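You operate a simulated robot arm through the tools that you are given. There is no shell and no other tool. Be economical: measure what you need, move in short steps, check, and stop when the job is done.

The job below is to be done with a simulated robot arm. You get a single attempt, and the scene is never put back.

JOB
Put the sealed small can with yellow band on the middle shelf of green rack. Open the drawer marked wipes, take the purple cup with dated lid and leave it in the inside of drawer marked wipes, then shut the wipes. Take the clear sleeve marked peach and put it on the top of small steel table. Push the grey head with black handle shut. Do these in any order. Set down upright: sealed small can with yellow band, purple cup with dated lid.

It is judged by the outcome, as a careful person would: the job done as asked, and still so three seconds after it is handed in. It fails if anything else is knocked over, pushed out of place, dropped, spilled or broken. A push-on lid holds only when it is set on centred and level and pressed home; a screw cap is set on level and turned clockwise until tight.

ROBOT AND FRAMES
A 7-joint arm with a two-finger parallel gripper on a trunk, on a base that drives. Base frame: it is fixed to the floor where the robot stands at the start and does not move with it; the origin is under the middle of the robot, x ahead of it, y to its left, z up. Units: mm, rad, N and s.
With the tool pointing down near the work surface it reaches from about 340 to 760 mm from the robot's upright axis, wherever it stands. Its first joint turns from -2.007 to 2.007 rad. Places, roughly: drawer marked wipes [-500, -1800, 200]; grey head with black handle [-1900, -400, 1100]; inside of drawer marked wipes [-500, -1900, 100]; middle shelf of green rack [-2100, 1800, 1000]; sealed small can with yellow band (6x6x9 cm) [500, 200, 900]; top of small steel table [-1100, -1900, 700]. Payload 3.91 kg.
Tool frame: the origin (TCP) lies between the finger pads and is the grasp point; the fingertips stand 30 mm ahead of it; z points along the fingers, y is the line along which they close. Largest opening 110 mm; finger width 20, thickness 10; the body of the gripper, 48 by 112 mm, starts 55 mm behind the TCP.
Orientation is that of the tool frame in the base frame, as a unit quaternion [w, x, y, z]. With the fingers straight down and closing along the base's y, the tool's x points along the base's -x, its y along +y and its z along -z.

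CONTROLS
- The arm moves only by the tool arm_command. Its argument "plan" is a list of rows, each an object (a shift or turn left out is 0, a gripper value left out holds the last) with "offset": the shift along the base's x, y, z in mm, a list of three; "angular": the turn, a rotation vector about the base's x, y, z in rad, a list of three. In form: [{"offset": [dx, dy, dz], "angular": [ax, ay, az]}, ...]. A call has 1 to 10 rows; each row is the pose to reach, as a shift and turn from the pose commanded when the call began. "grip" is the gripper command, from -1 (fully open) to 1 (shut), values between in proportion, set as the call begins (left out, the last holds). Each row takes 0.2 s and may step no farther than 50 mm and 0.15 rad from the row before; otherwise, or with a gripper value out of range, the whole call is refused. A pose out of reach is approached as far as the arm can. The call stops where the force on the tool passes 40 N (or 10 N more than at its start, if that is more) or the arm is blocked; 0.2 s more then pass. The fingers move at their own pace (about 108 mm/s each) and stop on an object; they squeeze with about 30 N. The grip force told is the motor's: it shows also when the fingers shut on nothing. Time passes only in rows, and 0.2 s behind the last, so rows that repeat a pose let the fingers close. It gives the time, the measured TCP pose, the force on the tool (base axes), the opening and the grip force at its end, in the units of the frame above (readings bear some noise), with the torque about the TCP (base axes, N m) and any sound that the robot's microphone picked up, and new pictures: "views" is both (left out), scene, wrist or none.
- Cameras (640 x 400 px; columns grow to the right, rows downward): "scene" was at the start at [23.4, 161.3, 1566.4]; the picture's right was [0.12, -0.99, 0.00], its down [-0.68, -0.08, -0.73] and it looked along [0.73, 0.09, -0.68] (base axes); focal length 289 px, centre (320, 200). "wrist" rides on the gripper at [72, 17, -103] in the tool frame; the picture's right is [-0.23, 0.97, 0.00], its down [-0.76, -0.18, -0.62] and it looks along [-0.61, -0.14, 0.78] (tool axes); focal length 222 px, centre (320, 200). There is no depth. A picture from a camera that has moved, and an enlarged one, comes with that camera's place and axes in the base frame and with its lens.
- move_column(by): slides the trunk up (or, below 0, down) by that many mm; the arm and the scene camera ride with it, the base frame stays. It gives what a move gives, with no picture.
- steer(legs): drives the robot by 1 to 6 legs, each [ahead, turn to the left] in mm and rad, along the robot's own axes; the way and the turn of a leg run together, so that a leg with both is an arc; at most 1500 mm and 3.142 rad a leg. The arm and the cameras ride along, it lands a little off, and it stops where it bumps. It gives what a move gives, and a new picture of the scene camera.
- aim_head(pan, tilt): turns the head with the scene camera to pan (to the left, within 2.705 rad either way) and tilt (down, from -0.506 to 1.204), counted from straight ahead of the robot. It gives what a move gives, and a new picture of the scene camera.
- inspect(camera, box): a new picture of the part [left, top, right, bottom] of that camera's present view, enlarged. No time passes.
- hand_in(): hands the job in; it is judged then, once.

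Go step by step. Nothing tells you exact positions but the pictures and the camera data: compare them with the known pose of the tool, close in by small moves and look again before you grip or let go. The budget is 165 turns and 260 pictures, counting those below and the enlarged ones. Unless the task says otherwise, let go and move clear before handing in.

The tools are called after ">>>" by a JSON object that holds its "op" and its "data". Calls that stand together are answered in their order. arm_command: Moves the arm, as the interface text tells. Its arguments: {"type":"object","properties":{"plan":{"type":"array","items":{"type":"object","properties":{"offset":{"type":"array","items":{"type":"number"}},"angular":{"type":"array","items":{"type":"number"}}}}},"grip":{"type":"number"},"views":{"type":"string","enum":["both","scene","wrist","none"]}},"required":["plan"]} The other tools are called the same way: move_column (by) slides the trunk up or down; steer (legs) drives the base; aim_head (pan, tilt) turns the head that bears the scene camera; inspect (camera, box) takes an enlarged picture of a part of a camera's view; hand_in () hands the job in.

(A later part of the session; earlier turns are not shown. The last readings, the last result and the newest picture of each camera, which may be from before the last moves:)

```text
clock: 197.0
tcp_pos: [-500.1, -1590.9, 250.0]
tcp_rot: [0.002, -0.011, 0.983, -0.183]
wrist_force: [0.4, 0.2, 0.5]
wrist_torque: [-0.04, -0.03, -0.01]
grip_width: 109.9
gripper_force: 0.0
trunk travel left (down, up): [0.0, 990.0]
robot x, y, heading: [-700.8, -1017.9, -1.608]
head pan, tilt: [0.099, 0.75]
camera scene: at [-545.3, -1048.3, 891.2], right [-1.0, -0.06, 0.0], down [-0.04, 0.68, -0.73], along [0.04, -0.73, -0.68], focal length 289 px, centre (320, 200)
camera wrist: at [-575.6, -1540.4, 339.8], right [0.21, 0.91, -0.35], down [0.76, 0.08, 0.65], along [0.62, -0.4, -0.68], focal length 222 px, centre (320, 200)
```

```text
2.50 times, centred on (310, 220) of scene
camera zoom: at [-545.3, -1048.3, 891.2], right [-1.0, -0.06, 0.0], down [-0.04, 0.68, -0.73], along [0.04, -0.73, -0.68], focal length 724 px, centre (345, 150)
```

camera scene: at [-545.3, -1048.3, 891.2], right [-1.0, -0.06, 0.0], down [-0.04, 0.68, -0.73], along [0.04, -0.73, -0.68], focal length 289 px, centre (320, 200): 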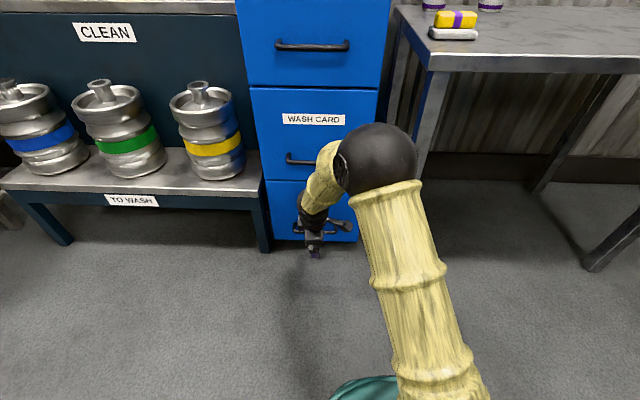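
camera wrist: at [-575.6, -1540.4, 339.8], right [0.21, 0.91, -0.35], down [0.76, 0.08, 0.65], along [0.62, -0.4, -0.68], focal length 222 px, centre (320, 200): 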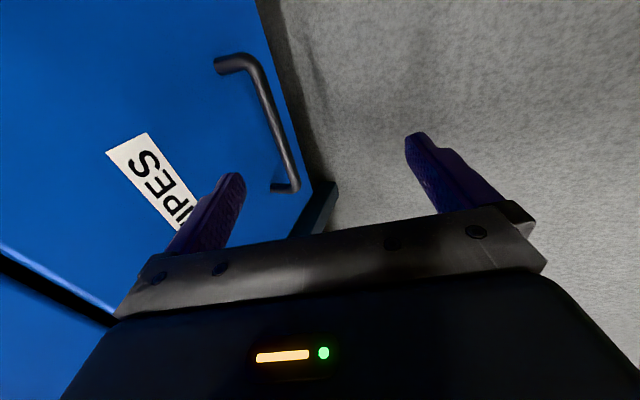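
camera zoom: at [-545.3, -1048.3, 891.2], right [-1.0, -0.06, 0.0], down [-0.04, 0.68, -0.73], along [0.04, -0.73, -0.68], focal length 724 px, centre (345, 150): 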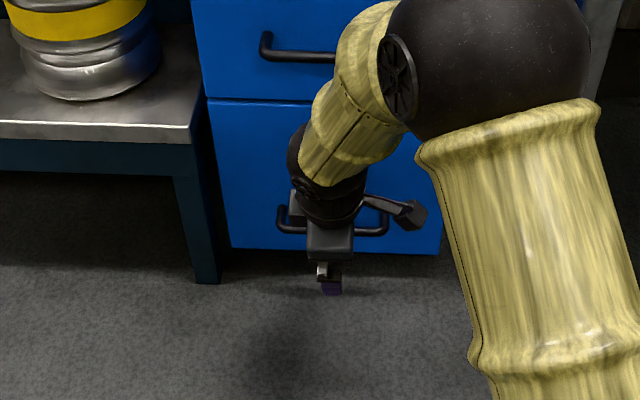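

>>> {"op": "arm_command", "data": {"plan": [{"offset": [0, -15, -30]}, {"offset": [0, -28, -58]}]}}

>>> {"op": "inspect", "data": {"camera": "wrist", "box": [140, 0, 460, 200]}}

```text
clock: 197.6
tcp_pos: [-502.6, -1618.2, 193.6]
tcp_rot: [0.003, -0.011, 0.983, -0.183]
wrist_force: [0.4, 0.5, 0.0]
wrist_torque: [0.03, 0.03, -0.02]
grip_width: 109.9
gripper_force: 0.0
trunk travel left (down, up): [0.0, 990.0]
robot x, y, heading: [-706.8, -1020.1, -1.611]
head pan, tilt: [0.099, 0.75]
camera scene: at [-545.3, -1048.3, 891.2], right [-1.0, -0.06, 0.0], down [-0.04, 0.68, -0.73], along [0.04, -0.73, -0.68], focal length 289 px, centre (320, 200)
camera wrist: at [-576.0, -1566.4, 282.7], right [0.21, 0.91, -0.35], down [0.76, 0.08, 0.65], along [0.62, -0.4, -0.68], focal length 222 px, centre (320, 200)
```

scene: 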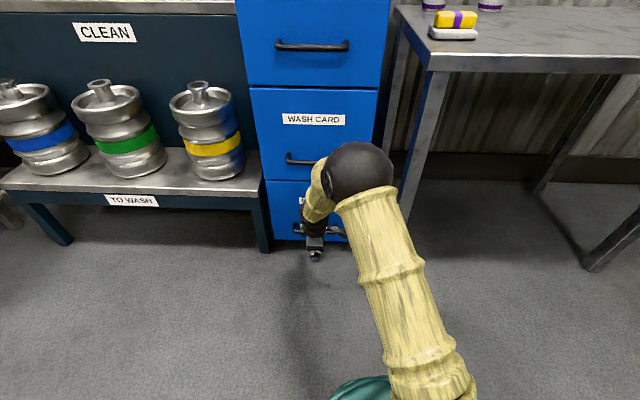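
wrist: 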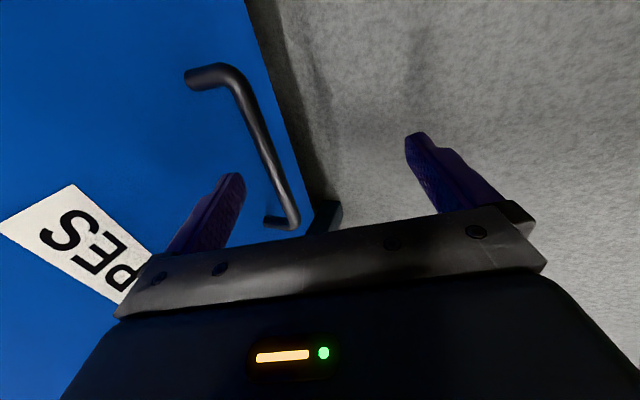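

```text
2.00 times, centred on (300, 100) of wrist
camera zoom: at [-576.0, -1566.4, 282.7], right [0.21, 0.91, -0.35], down [0.76, 0.08, 0.65], along [0.62, -0.4, -0.68], focal length 444 px, centre (360, 400)
```

zoom: 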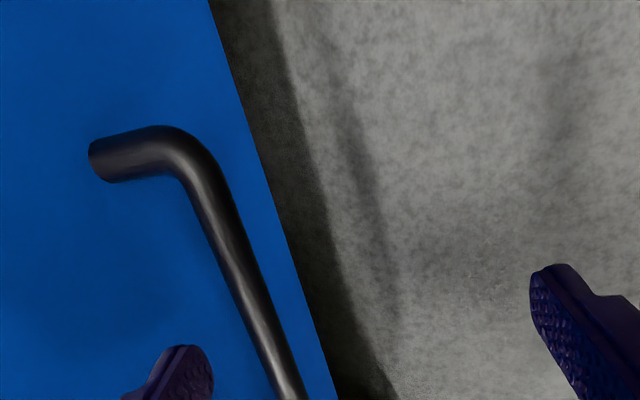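

>>> {"op": "arm_command", "data": {"plan": [{"offset": [0, -10, -22]}, {"offset": [0, -18, -40]}, {"offset": [0, -24, -56]}]}}

>>> {"op": "inspect", "data": {"camera": "wrist", "box": [140, 60, 460, 260]}}

```text
clock: 198.4
tcp_pos: [-506.0, -1642.7, 136.5]
tcp_rot: [0.003, -0.01, 0.983, -0.184]
wrist_force: [-0.3, 0.5, 0.2]
wrist_torque: [-0.03, 0.05, -0.02]
grip_width: 109.7
gripper_force: 0.1
trunk travel left (down, up): [0.0, 990.0]
robot x, y, heading: [-704.9, -1019.7, -1.609]
head pan, tilt: [0.099, 0.75]
camera scene: at [-545.3, -1048.4, 891.2], right [-1.0, -0.06, 0.0], down [-0.04, 0.68, -0.73], along [0.04, -0.73, -0.68], focal length 289 px, centre (320, 200)
camera wrist: at [-579.2, -1591.2, 225.4], right [0.21, 0.91, -0.35], down [0.76, 0.07, 0.65], along [0.62, -0.4, -0.68], focal length 222 px, centre (320, 200)
```

scene: 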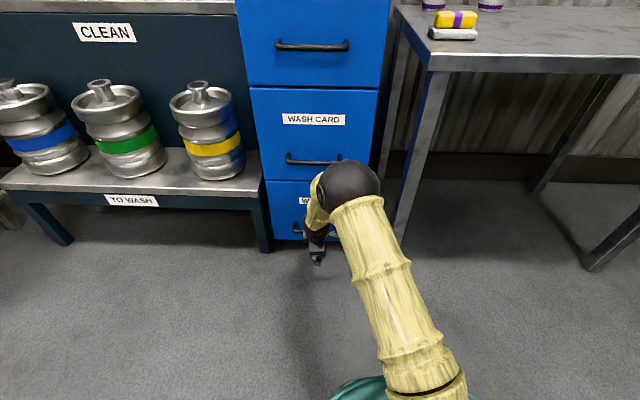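
wrist: 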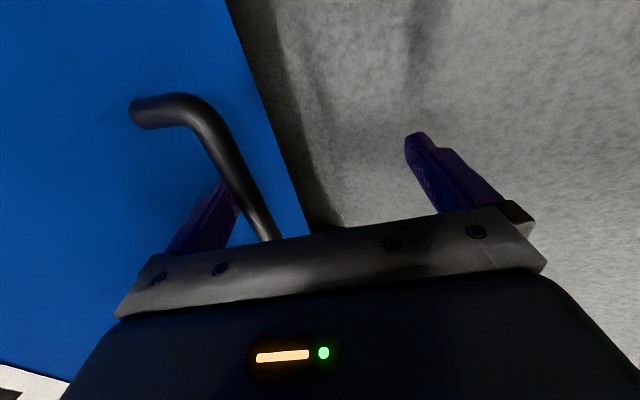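

```text
2.00 times, centred on (300, 160) of wrist
camera zoom: at [-579.2, -1591.2, 225.4], right [0.21, 0.91, -0.35], down [0.76, 0.07, 0.65], along [0.62, -0.4, -0.68], focal length 444 px, centre (360, 280)
```

zoom: 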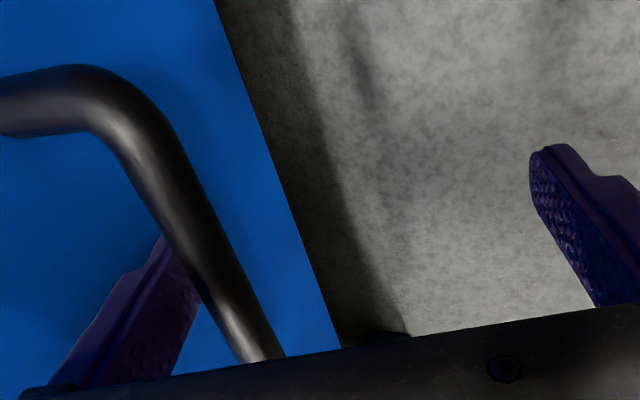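

>>> {"op": "arm_command", "data": {"plan": [{"offset": [0, 15, 0]}, {"offset": [0, 30, 0]}, {"offset": [0, 50, 0]}, {"offset": [0, 70, 0]}]}}

```text
clock: 199.4
tcp_pos: [-504.0, -1570.7, 134.4]
tcp_rot: [0.002, -0.01, 0.983, -0.183]
wrist_force: [-0.5, 0.2, 0.2]
wrist_torque: [0.01, 0.04, -0.01]
grip_width: 110.1
gripper_force: 0.0
trunk travel left (down, up): [0.0, 990.0]
robot x, y, heading: [-703.9, -1017.7, -1.617]
head pan, tilt: [0.099, 0.75]
camera scene: at [-545.3, -1048.4, 891.1], right [-1.0, -0.06, 0.0], down [-0.04, 0.68, -0.73], along [0.04, -0.73, -0.68], focal length 289 px, centre (320, 200)
camera wrist: at [-578.3, -1520.2, 223.2], right [0.21, 0.91, -0.35], down [0.76, 0.07, 0.65], along [0.62, -0.4, -0.68], focal length 222 px, centre (320, 200)
```

scene: 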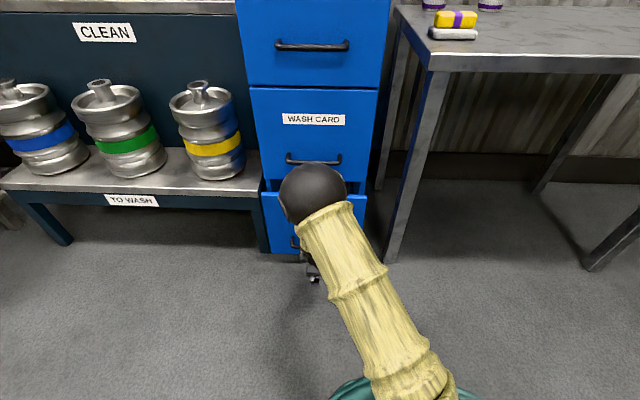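
wrist: 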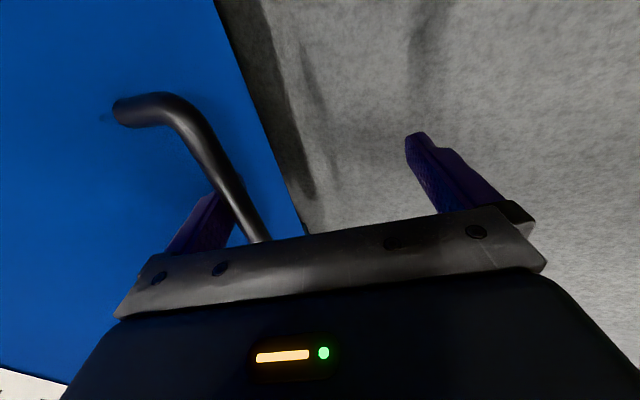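

>>> {"op": "steer", "data": {"legs": [[-170, 0]]}}

```text
clock: 200.9
tcp_pos: [-498.7, -1405.0, 133.3]
tcp_rot: [0.002, -0.008, 0.983, -0.183]
wrist_force: [-0.3, 0.2, -1.4]
wrist_torque: [-0.03, 0.02, -0.02]
grip_width: 109.8
gripper_force: 0.0
trunk travel left (down, up): [0.0, 990.0]
robot x, y, heading: [-694.5, -852.6, -1.62]
head pan, tilt: [0.099, 0.75]
camera scene: at [-538.0, -881.4, 891.1], right [-1.0, -0.05, 0.0], down [-0.04, 0.68, -0.73], along [0.04, -0.73, -0.68], focal length 289 px, centre (320, 200)
```

scene: 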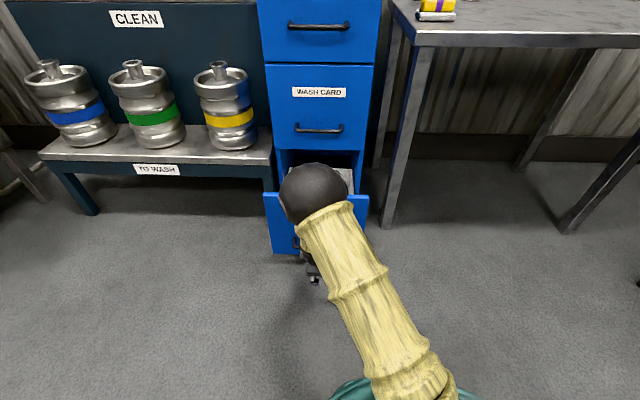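

>>> {"op": "steer", "data": {"legs": [[-60, 0]]}}

>>> {"op": "arm_command", "data": {"plan": [{"offset": [0, -8, 0]}, {"offset": [0, 8, 35]}, {"offset": [0, 25, 75]}, {"offset": [0, 40, 115]}, {"offset": [0, 50, 160]}, {"offset": [0, 60, 205]}]}}

>>> {"op": "move_column", "data": {"by": 300}}

>>> {"op": "aim_head", "data": {"pan": 0.1, "tilt": 0.8}}

>>> {"op": "inspect", "data": {"camera": "wrist", "box": [0, 0, 640, 400]}}

```text
clock: 201.8
tcp_pos: [-496.6, -1344.3, 133.7]
tcp_rot: [0.003, -0.008, 0.983, -0.184]
wrist_force: [0.6, -3.2, -0.9]
wrist_torque: [0.12, 0.02, 0.03]
grip_width: 109.9
gripper_force: 0.0
trunk travel left (down, up): [0.0, 990.0]
robot x, y, heading: [-696.3, -789.0, -1.617]
head pan, tilt: [0.099, 0.75]
camera scene: at [-535.2, -820.6, 891.1], right [-1.0, -0.05, 0.0], down [-0.04, 0.68, -0.73], along [0.04, -0.73, -0.68], focal length 289 px, centre (320, 200)
```

scene: 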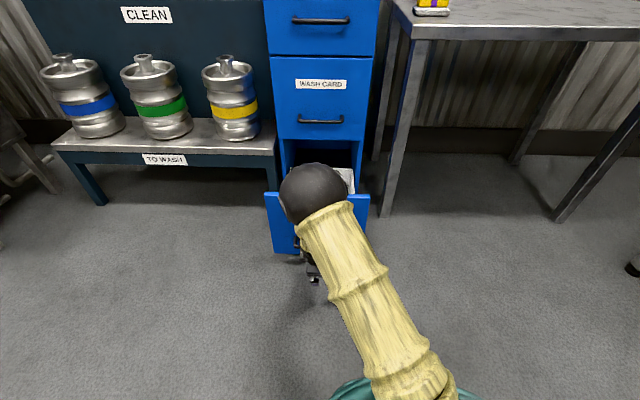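

```text
clock: 203.2
tcp_pos: [-493.6, -1286.9, 337.4]
tcp_rot: [0.002, -0.008, 0.983, -0.183]
wrist_force: [-0.4, -0.3, 0.5]
wrist_torque: [0.01, -0.02, 0.01]
grip_width: 110.1
gripper_force: 0.1
trunk travel left (down, up): [0.0, 990.0]
robot x, y, heading: [-696.4, -787.5, -1.616]
head pan, tilt: [0.099, 0.75]
camera scene: at [-535.2, -820.7, 891.0], right [-1.0, -0.05, 0.0], down [-0.04, 0.68, -0.73], along [0.04, -0.73, -0.68], focal length 289 px, centre (320, 200)
camera wrist: at [-567.6, -1234.5, 428.0], right [0.21, 0.91, -0.35], down [0.76, 0.07, 0.65], along [0.61, -0.4, -0.68], focal length 222 px, centre (320, 200)
```

scene: 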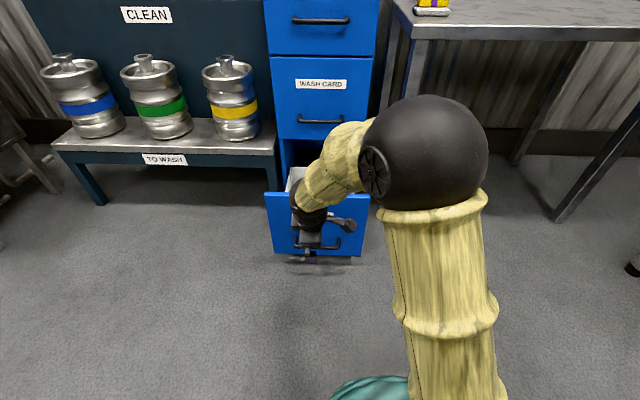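
wrist: 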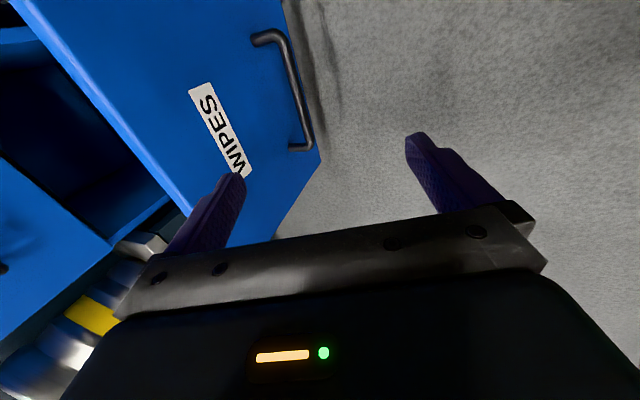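

```text
clock: 206.2
tcp_pos: [-492.9, -1286.0, 636.7]
tcp_rot: [0.003, -0.008, 0.983, -0.183]
wrist_force: [0.2, 1.7, -0.5]
wrist_torque: [0.0, -0.02, 0.02]
grip_width: 109.8
gripper_force: 0.1
trunk travel left (down, up): [-300.0, 690.0]
robot x, y, heading: [-695.8, -788.0, -1.62]
head pan, tilt: [0.099, 0.75]
```

```text
clock: 206.9
tcp_pos: [-493.0, -1286.7, 637.6]
tcp_rot: [0.003, -0.008, 0.983, -0.184]
wrist_force: [0.1, -0.7, -0.7]
wrist_torque: [0.02, 0.0, 0.0]
grip_width: 110.0
gripper_force: 0.0
trunk travel left (down, up): [-300.0, 690.0]
robot x, y, heading: [-693.2, -786.7, -1.618]
head pan, tilt: [0.099, 0.799]
camera scene: at [-535.4, -818.4, 1187.2], right [-1.0, -0.05, 0.0], down [-0.04, 0.72, -0.7], along [0.04, -0.7, -0.72], focal length 289 px, centre (320, 200)
```

scene: 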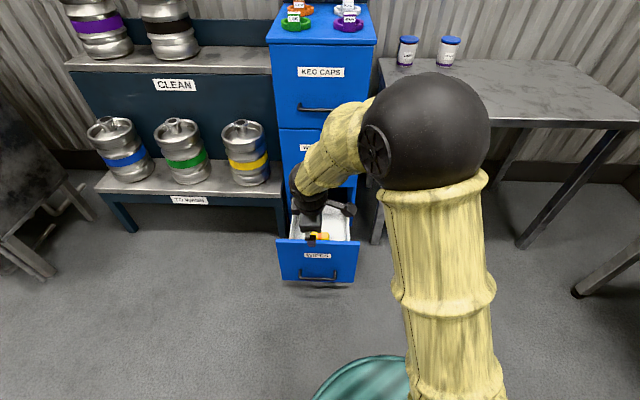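

```text
1.00 times, centred on (320, 200) of wrist
camera zoom: at [-567.6, -1234.7, 727.6], right [0.21, 0.91, -0.35], down [0.76, 0.07, 0.65], along [0.62, -0.4, -0.68], focal length 222 px, centre (320, 200)
```

zoom: 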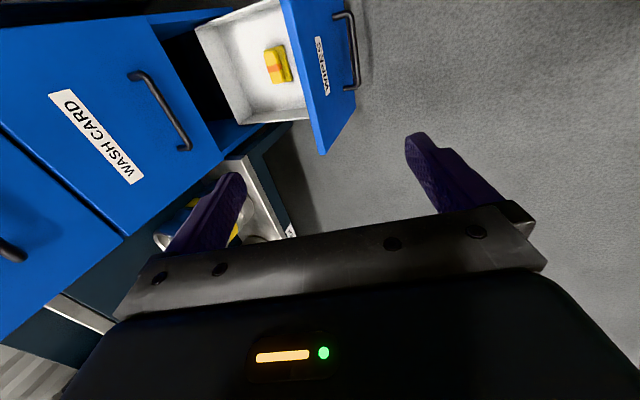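

The WIPES drawer is open about 295 mm, with free space in front of the yellow pack. Next I'll level the tool, raise up and drive back to the start table for the purple cup.

>>> {"op": "arm_command", "data": {"plan": [{"offset": [0, 10, 20], "angular": [0.1, 0, 0]}, {"offset": [0, 20, 40], "angular": [0.2, 0, 0]}, {"offset": [0, 30, 60], "angular": [0.3, 0, 0]}, {"offset": [0, 40, 80], "angular": [0.38, 0, 0]}, {"offset": [0, 40, 120], "angular": [0.38, 0, 0]}], "views": "none"}}

>>> {"op": "move_column", "data": {"by": 400}}

>>> {"op": "steer", "data": {"legs": [[-100, 0], [0, 2.886], [730, 0], [0, -1.269]]}}

>>> {"op": "aim_head", "data": {"pan": 0.0, "tilt": 0.6}}

```text
clock: 208.1
tcp_pos: [-494.7, -1247.2, 759.1]
tcp_rot: [0.004, -0.007, 1.0, 0.006]
wrist_force: [0.2, -1.0, -0.5]
wrist_torque: [0.0, -0.01, -0.01]
grip_width: 110.0
gripper_force: 0.1
trunk travel left (down, up): [-300.0, 690.0]
robot x, y, heading: [-696.8, -789.4, -1.621]
head pan, tilt: [0.099, 0.799]
```

```text
clock: 211.9
tcp_pos: [-493.2, -1247.5, 1158.7]
tcp_rot: [0.005, -0.007, 1.0, 0.006]
wrist_force: [-0.6, -0.8, -0.8]
wrist_torque: [0.0, -0.01, 0.0]
grip_width: 110.0
gripper_force: 0.0
trunk travel left (down, up): [-700.0, 290.0]
robot x, y, heading: [-694.0, -787.4, -1.616]
head pan, tilt: [0.099, 0.799]
```

```text
clock: 226.5
tcp_pos: [-9.7, 219.3, 1158.8]
tcp_rot: [0.001, 0.724, -0.69, -0.007]
wrist_force: [0.3, 1.0, -0.7]
wrist_torque: [-0.02, 0.03, -0.01]
grip_width: 110.1
gripper_force: 0.1
trunk travel left (down, up): [-700.0, 290.0]
robot x, y, heading: [-460.5, 3.0, -0.014]
head pan, tilt: [0.099, 0.799]
camera scene: at [-437.1, 161.3, 1587.2], right [0.08, -1.0, 0.0], down [-0.71, -0.06, -0.7], along [0.69, 0.06, -0.72], focal length 289 px, centre (320, 200)
```

scene: 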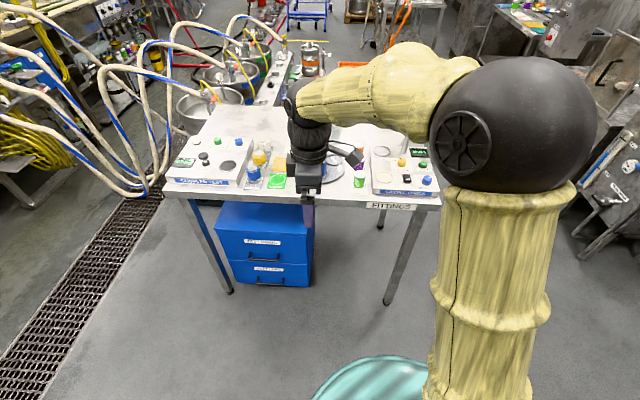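

```text
clock: 227.2
tcp_pos: [-9.9, 218.8, 1158.6]
tcp_rot: [0.002, 0.724, -0.69, -0.007]
wrist_force: [-0.3, 0.5, -0.1]
wrist_torque: [0.05, 0.03, 0.02]
grip_width: 110.0
gripper_force: 0.1
trunk travel left (down, up): [-700.0, 290.0]
robot x, y, heading: [-463.5, 6.6, -0.018]
head pan, tilt: [0.0, 0.6]
camera scene: at [-429.2, 153.3, 1604.0], right [-0.01, -1.0, 0.0], down [-0.57, 0.01, -0.82], along [0.82, -0.01, -0.57], focal length 289 px, centre (320, 200)
```

scene: 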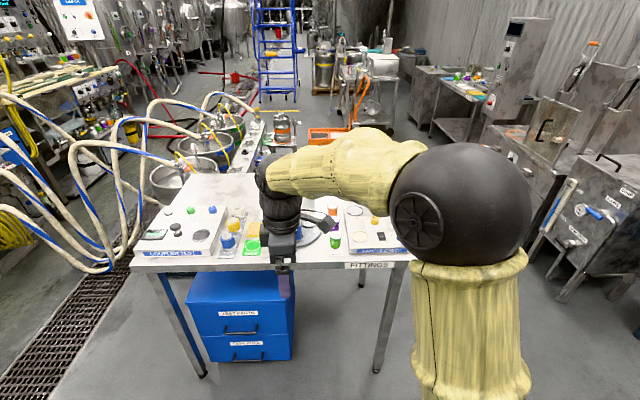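

>>> {"op": "steer", "data": {"legs": [[0, 0.016], [440, 0]]}}

>>> {"op": "arm_command", "data": {"plan": [{"offset": [0, -40, 0]}, {"offset": [0, -80, 0]}, {"offset": [0, -120, -20]}], "grip": -0.45}}

>>> {"op": "aim_head", "data": {"pan": 0.2, "tilt": 0.8}}

```text
clock: 230.2
tcp_pos: [423.2, 235.1, 1158.1]
tcp_rot: [0.001, 0.734, -0.68, -0.006]
wrist_force: [0.8, -0.4, -0.5]
wrist_torque: [0.0, 0.05, 0.01]
grip_width: 110.2
gripper_force: 0.0
trunk travel left (down, up): [-700.0, 290.0]
robot x, y, heading: [-22.8, 7.2, 0.018]
head pan, tilt: [0.0, 0.6]
camera scene: at [6.5, 157.7, 1604.0], right [0.01, -1.0, 0.0], down [-0.57, -0.01, -0.82], along [0.82, 0.01, -0.57], focal length 289 px, centre (320, 200)
```

scene: 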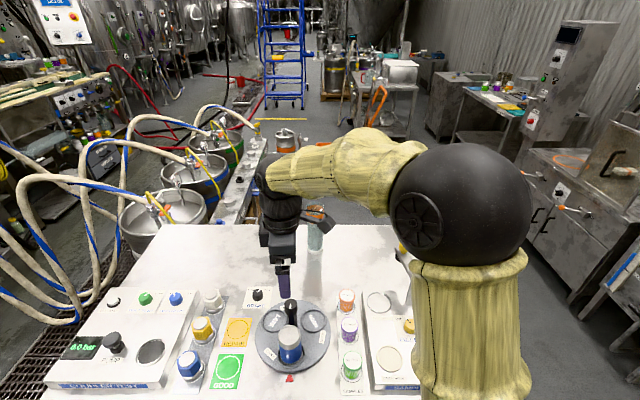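

```text
clock: 231.0
tcp_pos: [423.4, 114.3, 1139.7]
tcp_rot: [0.0, 0.734, -0.679, -0.006]
wrist_force: [-0.8, -0.2, -0.8]
wrist_torque: [0.01, -0.02, 0.0]
grip_width: 79.8
gripper_force: 0.1
trunk travel left (down, up): [-700.0, 290.0]
robot x, y, heading: [-23.4, 4.9, 0.014]
head pan, tilt: [0.0, 0.6]
camera scene: at [6.0, 156.8, 1604.1], right [0.01, -1.0, 0.0], down [-0.57, -0.01, -0.82], along [0.82, 0.01, -0.57], focal length 289 px, centre (320, 200)
camera wrist: at [412.8, 39.6, 1242.1], right [-0.99, 0.15, 0.01], down [0.13, 0.77, 0.63], along [0.09, 0.62, -0.78], focal length 222 px, centre (320, 200)
```

scene: 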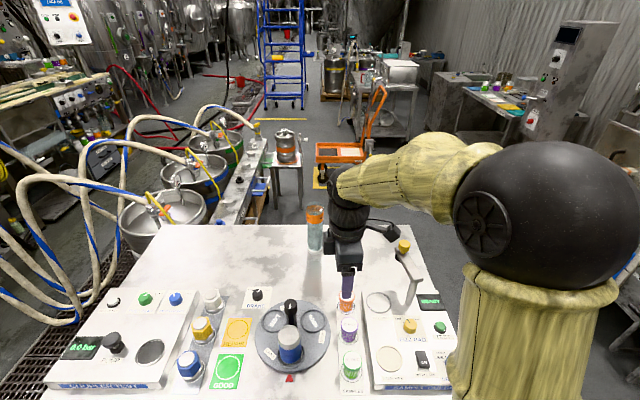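
wrist: 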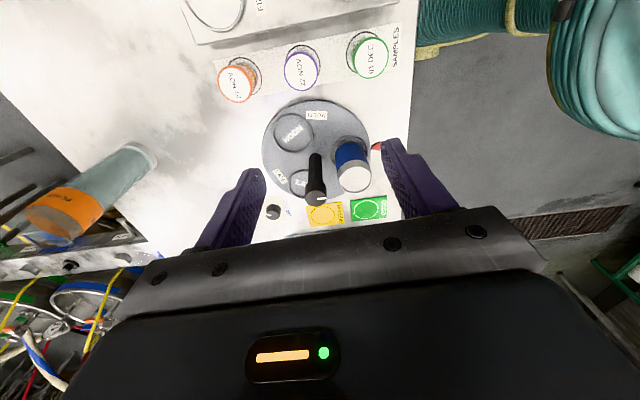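

```text
clock: 231.7
tcp_pos: [423.9, 114.4, 1138.6]
tcp_rot: [0.001, 0.734, -0.679, -0.007]
wrist_force: [-0.3, -0.1, -0.3]
wrist_torque: [-0.02, -0.01, -0.01]
grip_width: 79.9
gripper_force: 0.1
trunk travel left (down, up): [-700.0, 290.0]
robot x, y, heading: [-23.0, 7.4, 0.014]
head pan, tilt: [0.201, 0.799]
camera scene: at [-3.8, 173.3, 1587.2], right [0.21, -0.98, 0.0], down [-0.7, -0.15, -0.7], along [0.68, 0.15, -0.72], focal length 289 px, centre (320, 200)
```

scene: 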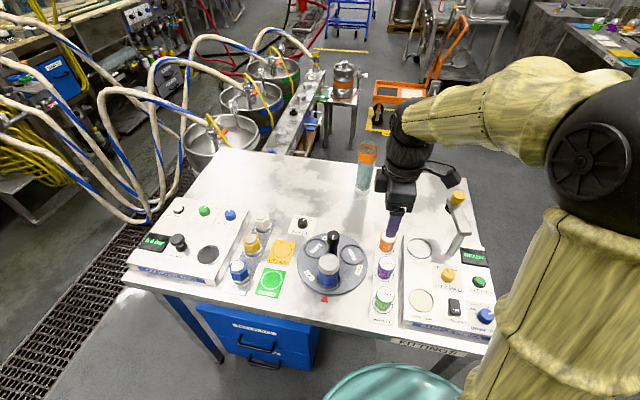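

>>> {"op": "arm_command", "data": {"plan": [{"offset": [7, -14, -40], "angular": [0, 0, -0.07]}, {"offset": [13, -28, -80], "angular": [0, 0, -0.07]}, {"offset": [14, -28, -120], "angular": [0, 0, -0.07]}, {"offset": [14, -28, -150], "angular": [0, 0, -0.07]}]}}

>>> {"op": "inspect", "data": {"camera": "scene", "box": [330, 200, 450, 320]}}

>>> {"op": "inspect", "data": {"camera": "wrist", "box": [160, 40, 480, 240]}}

```text
clock: 232.7
tcp_pos: [439.0, 86.8, 990.6]
tcp_rot: [0.001, 0.709, -0.705, -0.007]
wrist_force: [-0.9, -0.3, -0.3]
wrist_torque: [-0.05, 0.0, 0.02]
grip_width: 80.0
gripper_force: 0.0
trunk travel left (down, up): [-700.0, 290.0]
robot x, y, heading: [-22.1, 5.0, 0.013]
head pan, tilt: [0.201, 0.799]
camera scene: at [-3.4, 173.5, 1587.2], right [0.21, -0.98, 0.0], down [-0.7, -0.15, -0.7], along [0.68, 0.15, -0.72], focal length 289 px, centre (320, 200)
camera wrist: at [422.0, 12.5, 1092.0], right [-0.98, 0.22, 0.01], down [0.18, 0.76, 0.63], along [0.13, 0.61, -0.78], focal length 222 px, centre (320, 200)
```

scene: 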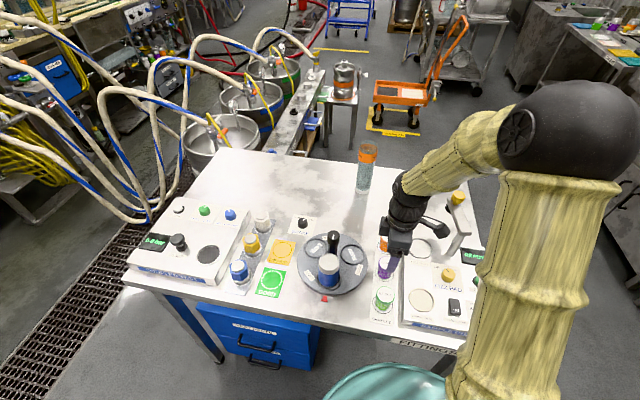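
wrist: 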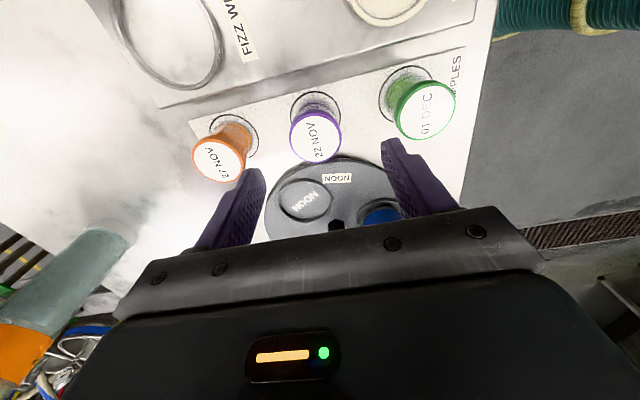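

```text
3.33 times, centred on (390, 260) of scene
camera zoom: at [-3.4, 173.5, 1587.2], right [0.21, -0.98, 0.0], down [-0.7, -0.15, -0.7], along [0.68, 0.15, -0.72], focal length 965 px, centre (87, 0)
```

zoom: 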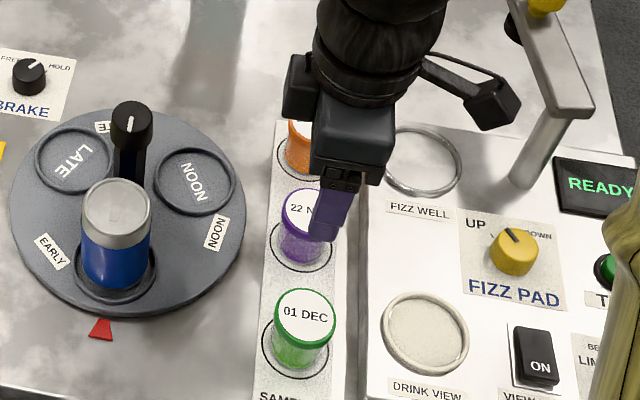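

```text
2.00 times, centred on (320, 140) of wrist
camera zoom: at [422.0, 12.5, 1092.0], right [-0.98, 0.22, 0.01], down [0.18, 0.76, 0.63], along [0.13, 0.61, -0.78], focal length 444 px, centre (320, 320)
```

zoom: 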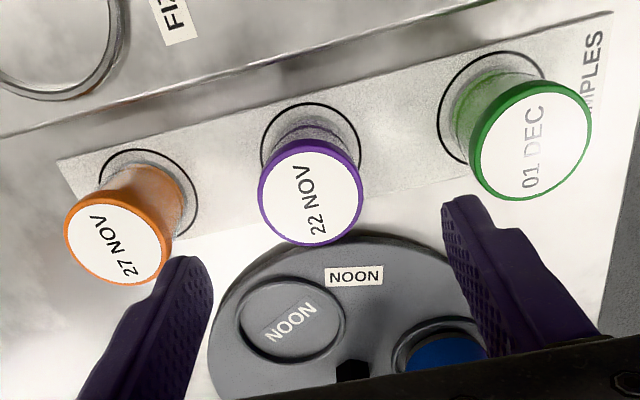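

>>> {"op": "arm_command", "data": {"plan": [{"offset": [0, 0, -25]}, {"offset": [0, 0, -48]}]}}

>>> {"op": "inspect", "data": {"camera": "scene", "box": [340, 220, 440, 300]}}

>>> {"op": "inspect", "data": {"camera": "wrist", "box": [160, 60, 480, 260]}}

```text
clock: 233.3
tcp_pos: [436.8, 88.1, 942.2]
tcp_rot: [0.0, 0.71, -0.705, -0.007]
wrist_force: [-0.9, -0.6, 0.4]
wrist_torque: [0.02, 0.01, -0.03]
grip_width: 80.0
gripper_force: 0.0
trunk travel left (down, up): [-700.0, 290.0]
robot x, y, heading: [-21.8, 2.0, 0.014]
head pan, tilt: [0.201, 0.799]
camera scene: at [-3.5, 173.7, 1587.2], right [0.21, -0.98, 0.0], down [-0.7, -0.15, -0.7], along [0.68, 0.15, -0.72], focal length 289 px, centre (320, 200)
camera wrist: at [421.1, 13.9, 1043.7], right [-0.98, 0.22, 0.01], down [0.18, 0.76, 0.63], along [0.13, 0.61, -0.78], focal length 222 px, centre (320, 200)
```

scene: 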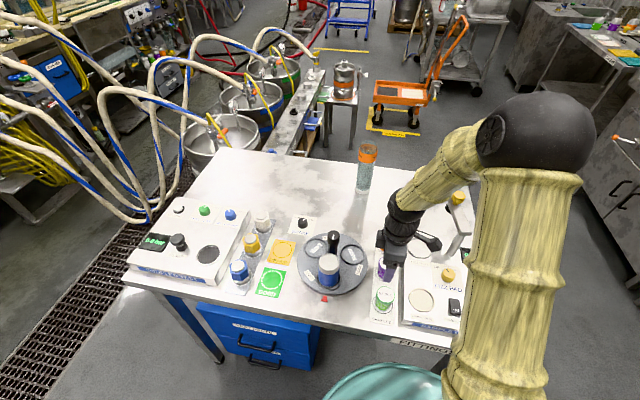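
wrist: 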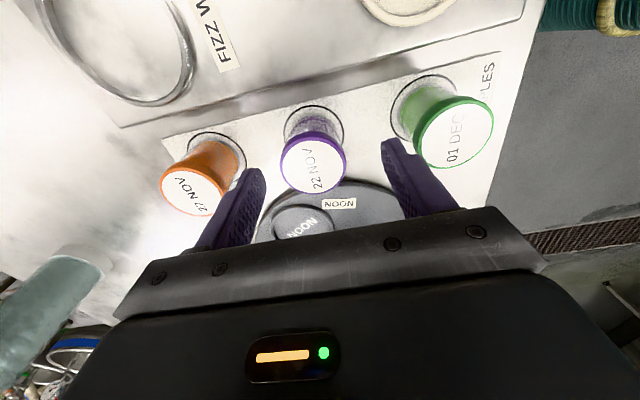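

```text
5.00 times, centred on (390, 260) of scene
camera zoom: at [-3.5, 173.7, 1587.2], right [0.21, -0.98, 0.0], down [-0.7, -0.15, -0.7], along [0.68, 0.15, -0.72], focal length 1447 px, centre (-30, -100)
```

zoom: 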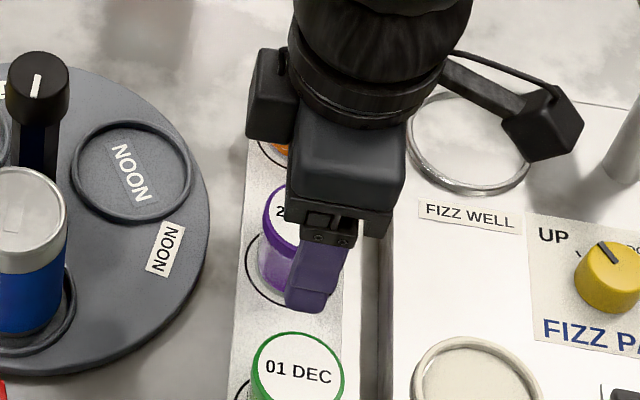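

```text
2.00 times, centred on (320, 160) of wrist
camera zoom: at [421.1, 13.9, 1043.7], right [-0.98, 0.22, 0.01], down [0.18, 0.76, 0.63], along [0.13, 0.61, -0.78], focal length 444 px, centre (320, 280)
```

zoom: 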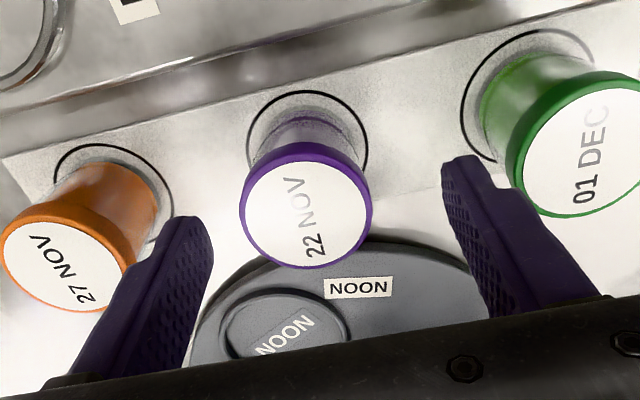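

>>> {"op": "arm_command", "data": {"plan": [{"offset": [2, 0, -20]}, {"offset": [2, 0, -37]}], "views": "wrist"}}

>>> {"op": "arm_command", "data": {"plan": [{"offset": [0, 0, 0]}, {"offset": [0, 0, 0]}, {"offset": [0, 0, 0]}, {"offset": [0, 0, 0]}], "grip": 1, "views": "none"}}

>>> {"op": "arm_command", "data": {"plan": [{"offset": [0, 0, 15]}, {"offset": [0, 0, 40]}]}}

>>> {"op": "inspect", "data": {"camera": "wrist", "box": [160, 60, 480, 260]}}

>>> {"op": "inspect", "data": {"camera": "scene", "box": [340, 220, 440, 300]}}

```text
clock: 233.9
tcp_pos: [439.3, 87.1, 905.2]
tcp_rot: [0.001, 0.709, -0.705, -0.007]
wrist_force: [-0.4, -0.2, -0.5]
wrist_torque: [0.0, -0.01, 0.0]
grip_width: 79.8
gripper_force: 0.1
trunk travel left (down, up): [-700.0, 290.0]
robot x, y, heading: [-22.4, 3.7, 0.016]
head pan, tilt: [0.201, 0.799]
camera wrist: at [423.7, 13.5, 1006.5], right [-0.98, 0.22, 0.01], down [0.18, 0.76, 0.63], along [0.13, 0.61, -0.78], focal length 222 px, centre (320, 200)
```

wrist: 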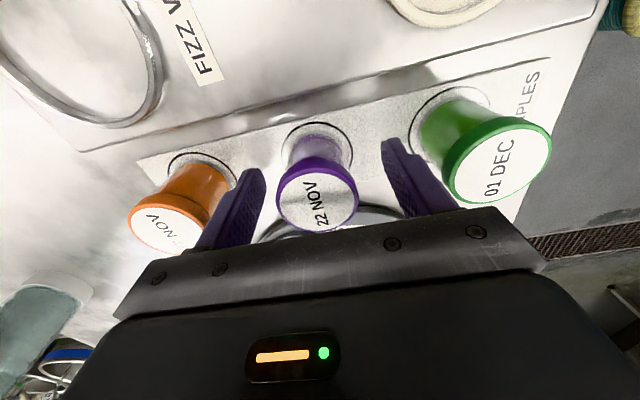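

```text
clock: 234.9
tcp_pos: [438.9, 87.4, 904.6]
tcp_rot: [0.001, 0.71, -0.705, -0.007]
wrist_force: [0.2, 0.4, -0.7]
wrist_torque: [0.0, -0.03, 0.02]
grip_width: 43.0
gripper_force: 30.1
trunk travel left (down, up): [-700.0, 290.0]
robot x, y, heading: [-20.0, 4.5, 0.016]
head pan, tilt: [0.201, 0.799]
```

```text
clock: 235.5
tcp_pos: [438.6, 86.0, 944.2]
tcp_rot: [0.0, 0.709, -0.705, -0.007]
wrist_force: [0.6, 0.6, -0.4]
wrist_torque: [0.01, 0.01, 0.02]
grip_width: 42.9
gripper_force: 30.0
trunk travel left (down, up): [-700.0, 290.0]
robot x, y, heading: [-22.5, 3.7, 0.013]
head pan, tilt: [0.201, 0.799]
camera scene: at [-4.4, 173.4, 1587.1], right [0.21, -0.98, 0.0], down [-0.7, -0.15, -0.7], along [0.68, 0.15, -0.72], focal length 289 px, centre (320, 200)
camera wrist: at [422.6, 12.2, 1046.0], right [-0.98, 0.22, 0.01], down [0.18, 0.76, 0.63], along [0.13, 0.61, -0.78], focal length 222 px, centre (320, 200)
```

scene: 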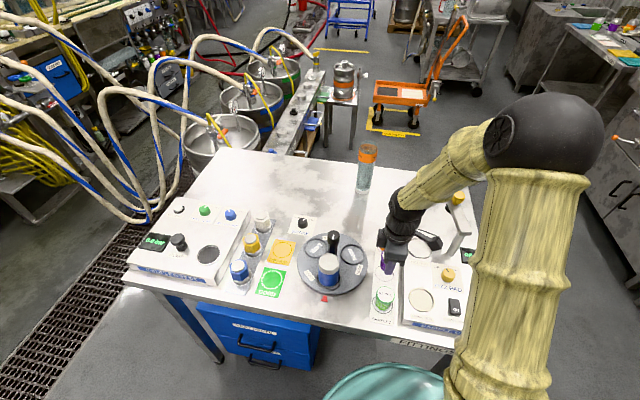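
wrist: 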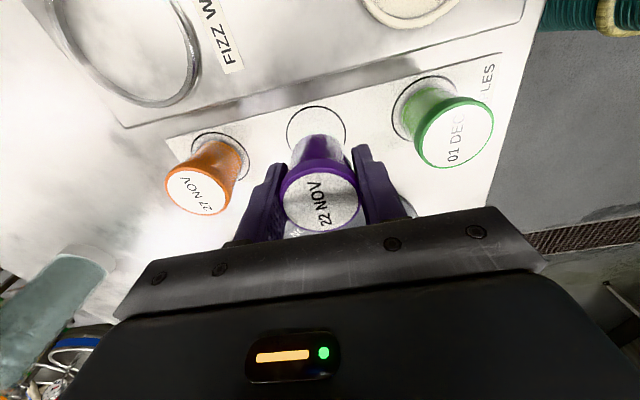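

```text
2.00 times, centred on (320, 160) of wrist
camera zoom: at [422.6, 12.2, 1046.0], right [-0.98, 0.22, 0.01], down [0.18, 0.76, 0.63], along [0.13, 0.61, -0.78], focal length 444 px, centre (320, 280)
```

zoom: 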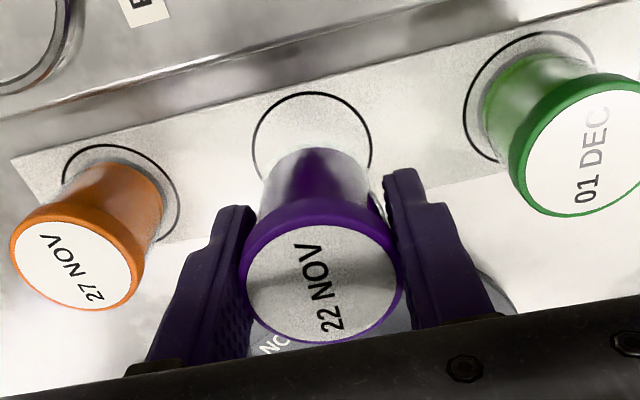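

```text
5.00 times, centred on (390, 260) of scene
camera zoom: at [-4.4, 173.4, 1587.1], right [0.21, -0.98, 0.0], down [-0.7, -0.15, -0.7], along [0.68, 0.15, -0.72], focal length 1447 px, centre (-30, -100)
```

zoom: 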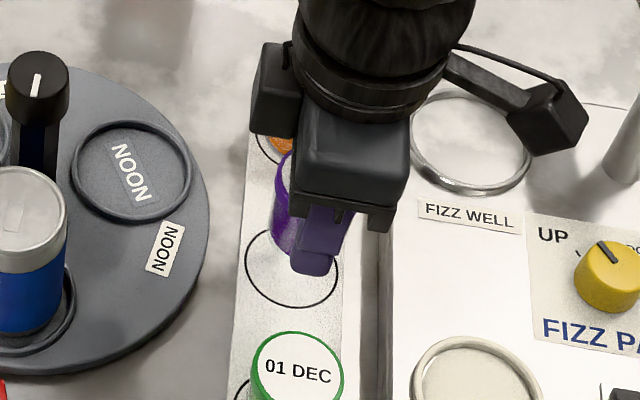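

The purple cup is lifted with its lid on. I'll raise it, yaw the tool back, and drive to the open drawer.

>>> {"op": "arm_command", "data": {"plan": [{"offset": [0, 0, 50]}, {"offset": [0, 0, 100]}, {"offset": [0, 10, 150]}, {"offset": [0, 30, 190], "angular": [0, 0, -0.14]}, {"offset": [0, 50, 200], "angular": [0, 0, -0.28]}, {"offset": [0, 70, 200], "angular": [0, 0, -0.42]}, {"offset": [0, 90, 200], "angular": [0, 0, -0.56]}, {"offset": [0, 110, 200], "angular": [0, 0, -0.7]}, {"offset": [0, 120, 200], "angular": [0, 0, -0.84]}, {"offset": [0, 130, 200], "angular": [0, 0, -0.98]}], "views": "none"}}

>>> {"op": "arm_command", "data": {"plan": [{"offset": [0, 5, 0], "angular": [0, 0, -0.14]}, {"offset": [0, 10, 0], "angular": [0, 0, -0.28]}, {"offset": [0, 15, 0], "angular": [0, 0, -0.42]}, {"offset": [0, 20, 0], "angular": [0, 0, -0.56]}]}}

>>> {"op": "steer", "data": {"legs": [[-450, 0], [0, -1.86], [1050, 0], [0, 0.275]]}}

```text
refused: row 3 steps farther than a row can; nothing moved
```

```text
clock: 236.5
tcp_pos: [438.6, 107.2, 943.5]
tcp_rot: [0.0, -0.486, 0.874, 0.007]
wrist_force: [0.2, -0.1, -0.9]
wrist_torque: [-0.01, 0.02, 0.01]
grip_width: 43.0
gripper_force: 29.9
trunk travel left (down, up): [-700.0, 290.0]
robot x, y, heading: [-22.6, 7.1, 0.018]
head pan, tilt: [0.201, 0.799]
camera scene: at [-3.9, 173.8, 1587.1], right [0.21, -0.98, 0.0], down [-0.7, -0.15, -0.7], along [0.68, 0.15, -0.72], focal length 289 px, centre (320, 200)
camera wrist: at [386.2, 53.2, 1046.6], right [-0.71, 0.71, 0.01], down [0.56, 0.55, 0.63], along [0.44, 0.45, -0.78], focal length 222 px, centre (320, 200)
```

scene: 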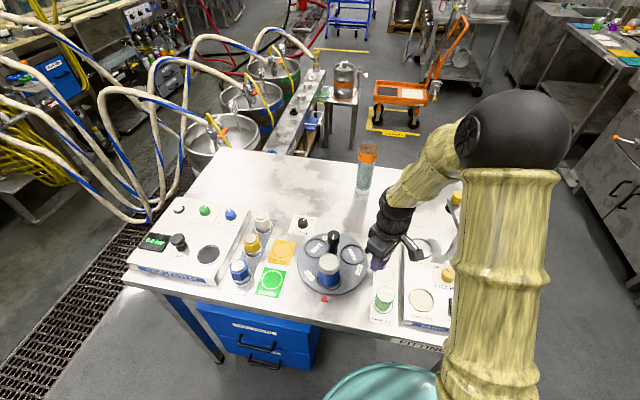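
wrist: 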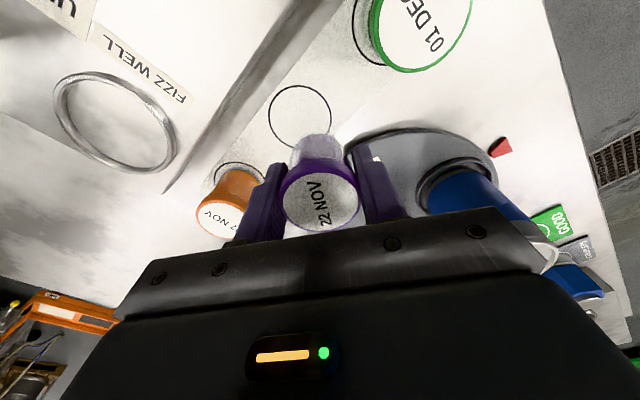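

```text
clock: 249.7
tcp_pos: [-672.5, -1469.6, 944.6]
tcp_rot: [0.005, 0.284, 0.959, 0.003]
wrist_force: [-0.3, 0.2, -0.8]
wrist_torque: [-0.02, 0.03, 0.01]
grip_width: 42.4
gripper_force: 29.5
trunk travel left (down, up): [-700.0, 290.0]
robot x, y, heading: [-762.2, -1005.5, -1.577]
head pan, tilt: [0.201, 0.799]
camera scene: at [-594.2, -1030.0, 1587.1], right [-0.98, -0.19, 0.0], down [-0.14, 0.7, -0.7], along [0.14, -0.68, -0.72], focal length 289 px, centre (320, 200)
```

scene: 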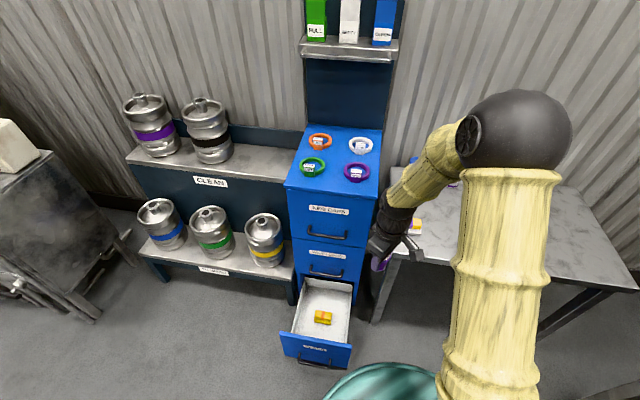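

That drive left low (an earlier row was refused), so the held cup may have passed close to the green cup. I'll look back at the table to check, and check the held cup too.

>>> {"op": "aim_head", "data": {"pan": 2.35, "tilt": 0.35}}

>>> {"op": "inspect", "data": {"camera": "scene", "box": [260, 140, 400, 240]}}

>>> {"op": "inspect", "data": {"camera": "wrist", "box": [0, 0, 640, 400]}}

```text
clock: 251.7
tcp_pos: [-671.7, -1470.4, 943.6]
tcp_rot: [0.006, 0.284, 0.959, 0.004]
wrist_force: [0.5, 0.2, -0.4]
wrist_torque: [0.02, 0.01, 0.0]
grip_width: 42.8
gripper_force: 29.7
trunk travel left (down, up): [-700.0, 290.0]
robot x, y, heading: [-764.0, -1010.5, -1.579]
head pan, tilt: [2.349, 0.351]
camera scene: at [-543.4, -886.0, 1626.8], right [0.7, -0.72, 0.0], down [-0.25, -0.24, -0.94], along [0.67, 0.66, -0.34], focal length 289 px, centre (320, 200)
```

scene: 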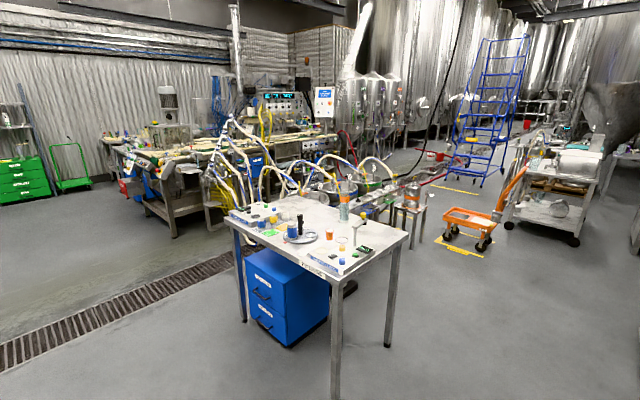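

```text
4.00 times, centred on (330, 190) of scene
camera zoom: at [-543.4, -886.0, 1626.8], right [0.7, -0.72, 0.0], down [-0.25, -0.24, -0.94], along [0.67, 0.66, -0.34], focal length 1158 px, centre (280, 240)
```

zoom: 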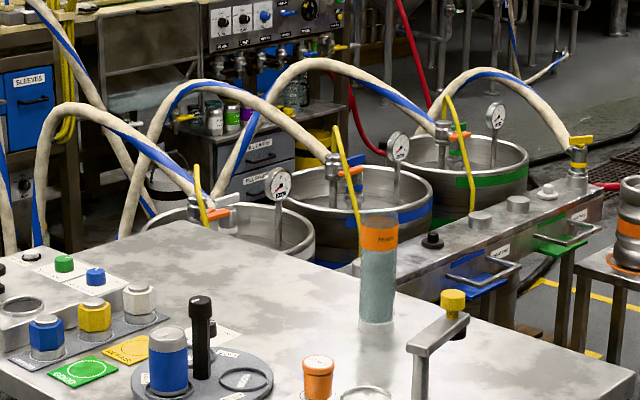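

```text
1.00 times, centred on (320, 200) of wrist
camera zoom: at [-726.0, -1417.9, 1046.6], right [0.72, 0.69, 0.01], down [0.53, -0.57, 0.63], along [0.44, -0.45, -0.78], focal length 222 px, centre (320, 200)
```

zoom: 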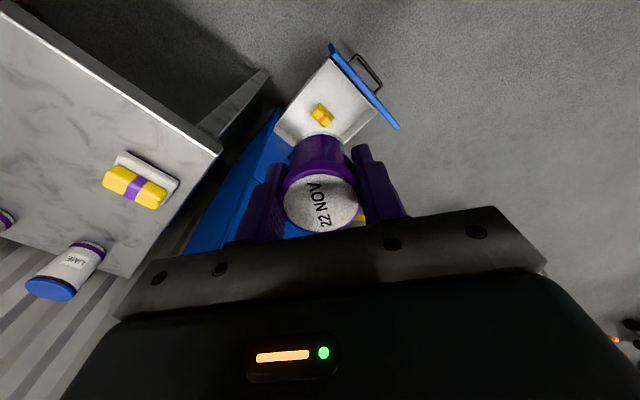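

>>> {"op": "inspect", "data": {"camera": "scene", "box": [280, 210, 400, 300]}}

>>> {"op": "inspect", "data": {"camera": "scene", "box": [260, 250, 400, 400]}}

```text
4.44 times, centred on (340, 255) of scene
camera zoom: at [-543.4, -886.0, 1626.8], right [0.7, -0.72, 0.0], down [-0.25, -0.24, -0.94], along [0.67, 0.66, -0.34], focal length 1286 px, centre (231, -44)
```

zoom: 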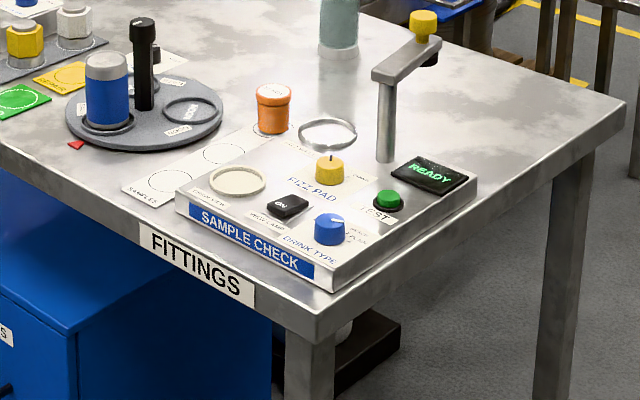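

```text
2.67 times, centred on (330, 325) of scene
camera zoom: at [-543.4, -886.0, 1626.8], right [0.7, -0.72, 0.0], down [-0.25, -0.24, -0.94], along [0.67, 0.66, -0.34], focal length 772 px, centre (293, -133)
```

zoom: 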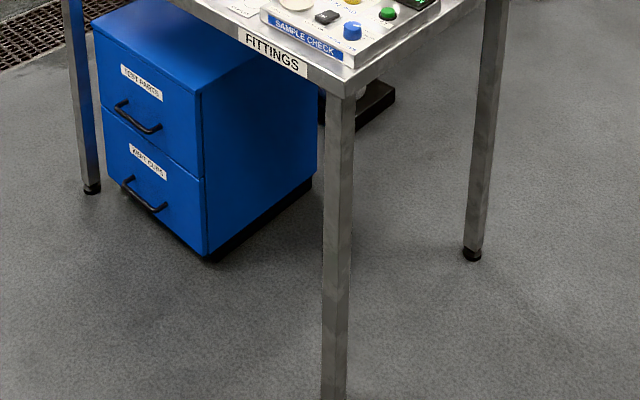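

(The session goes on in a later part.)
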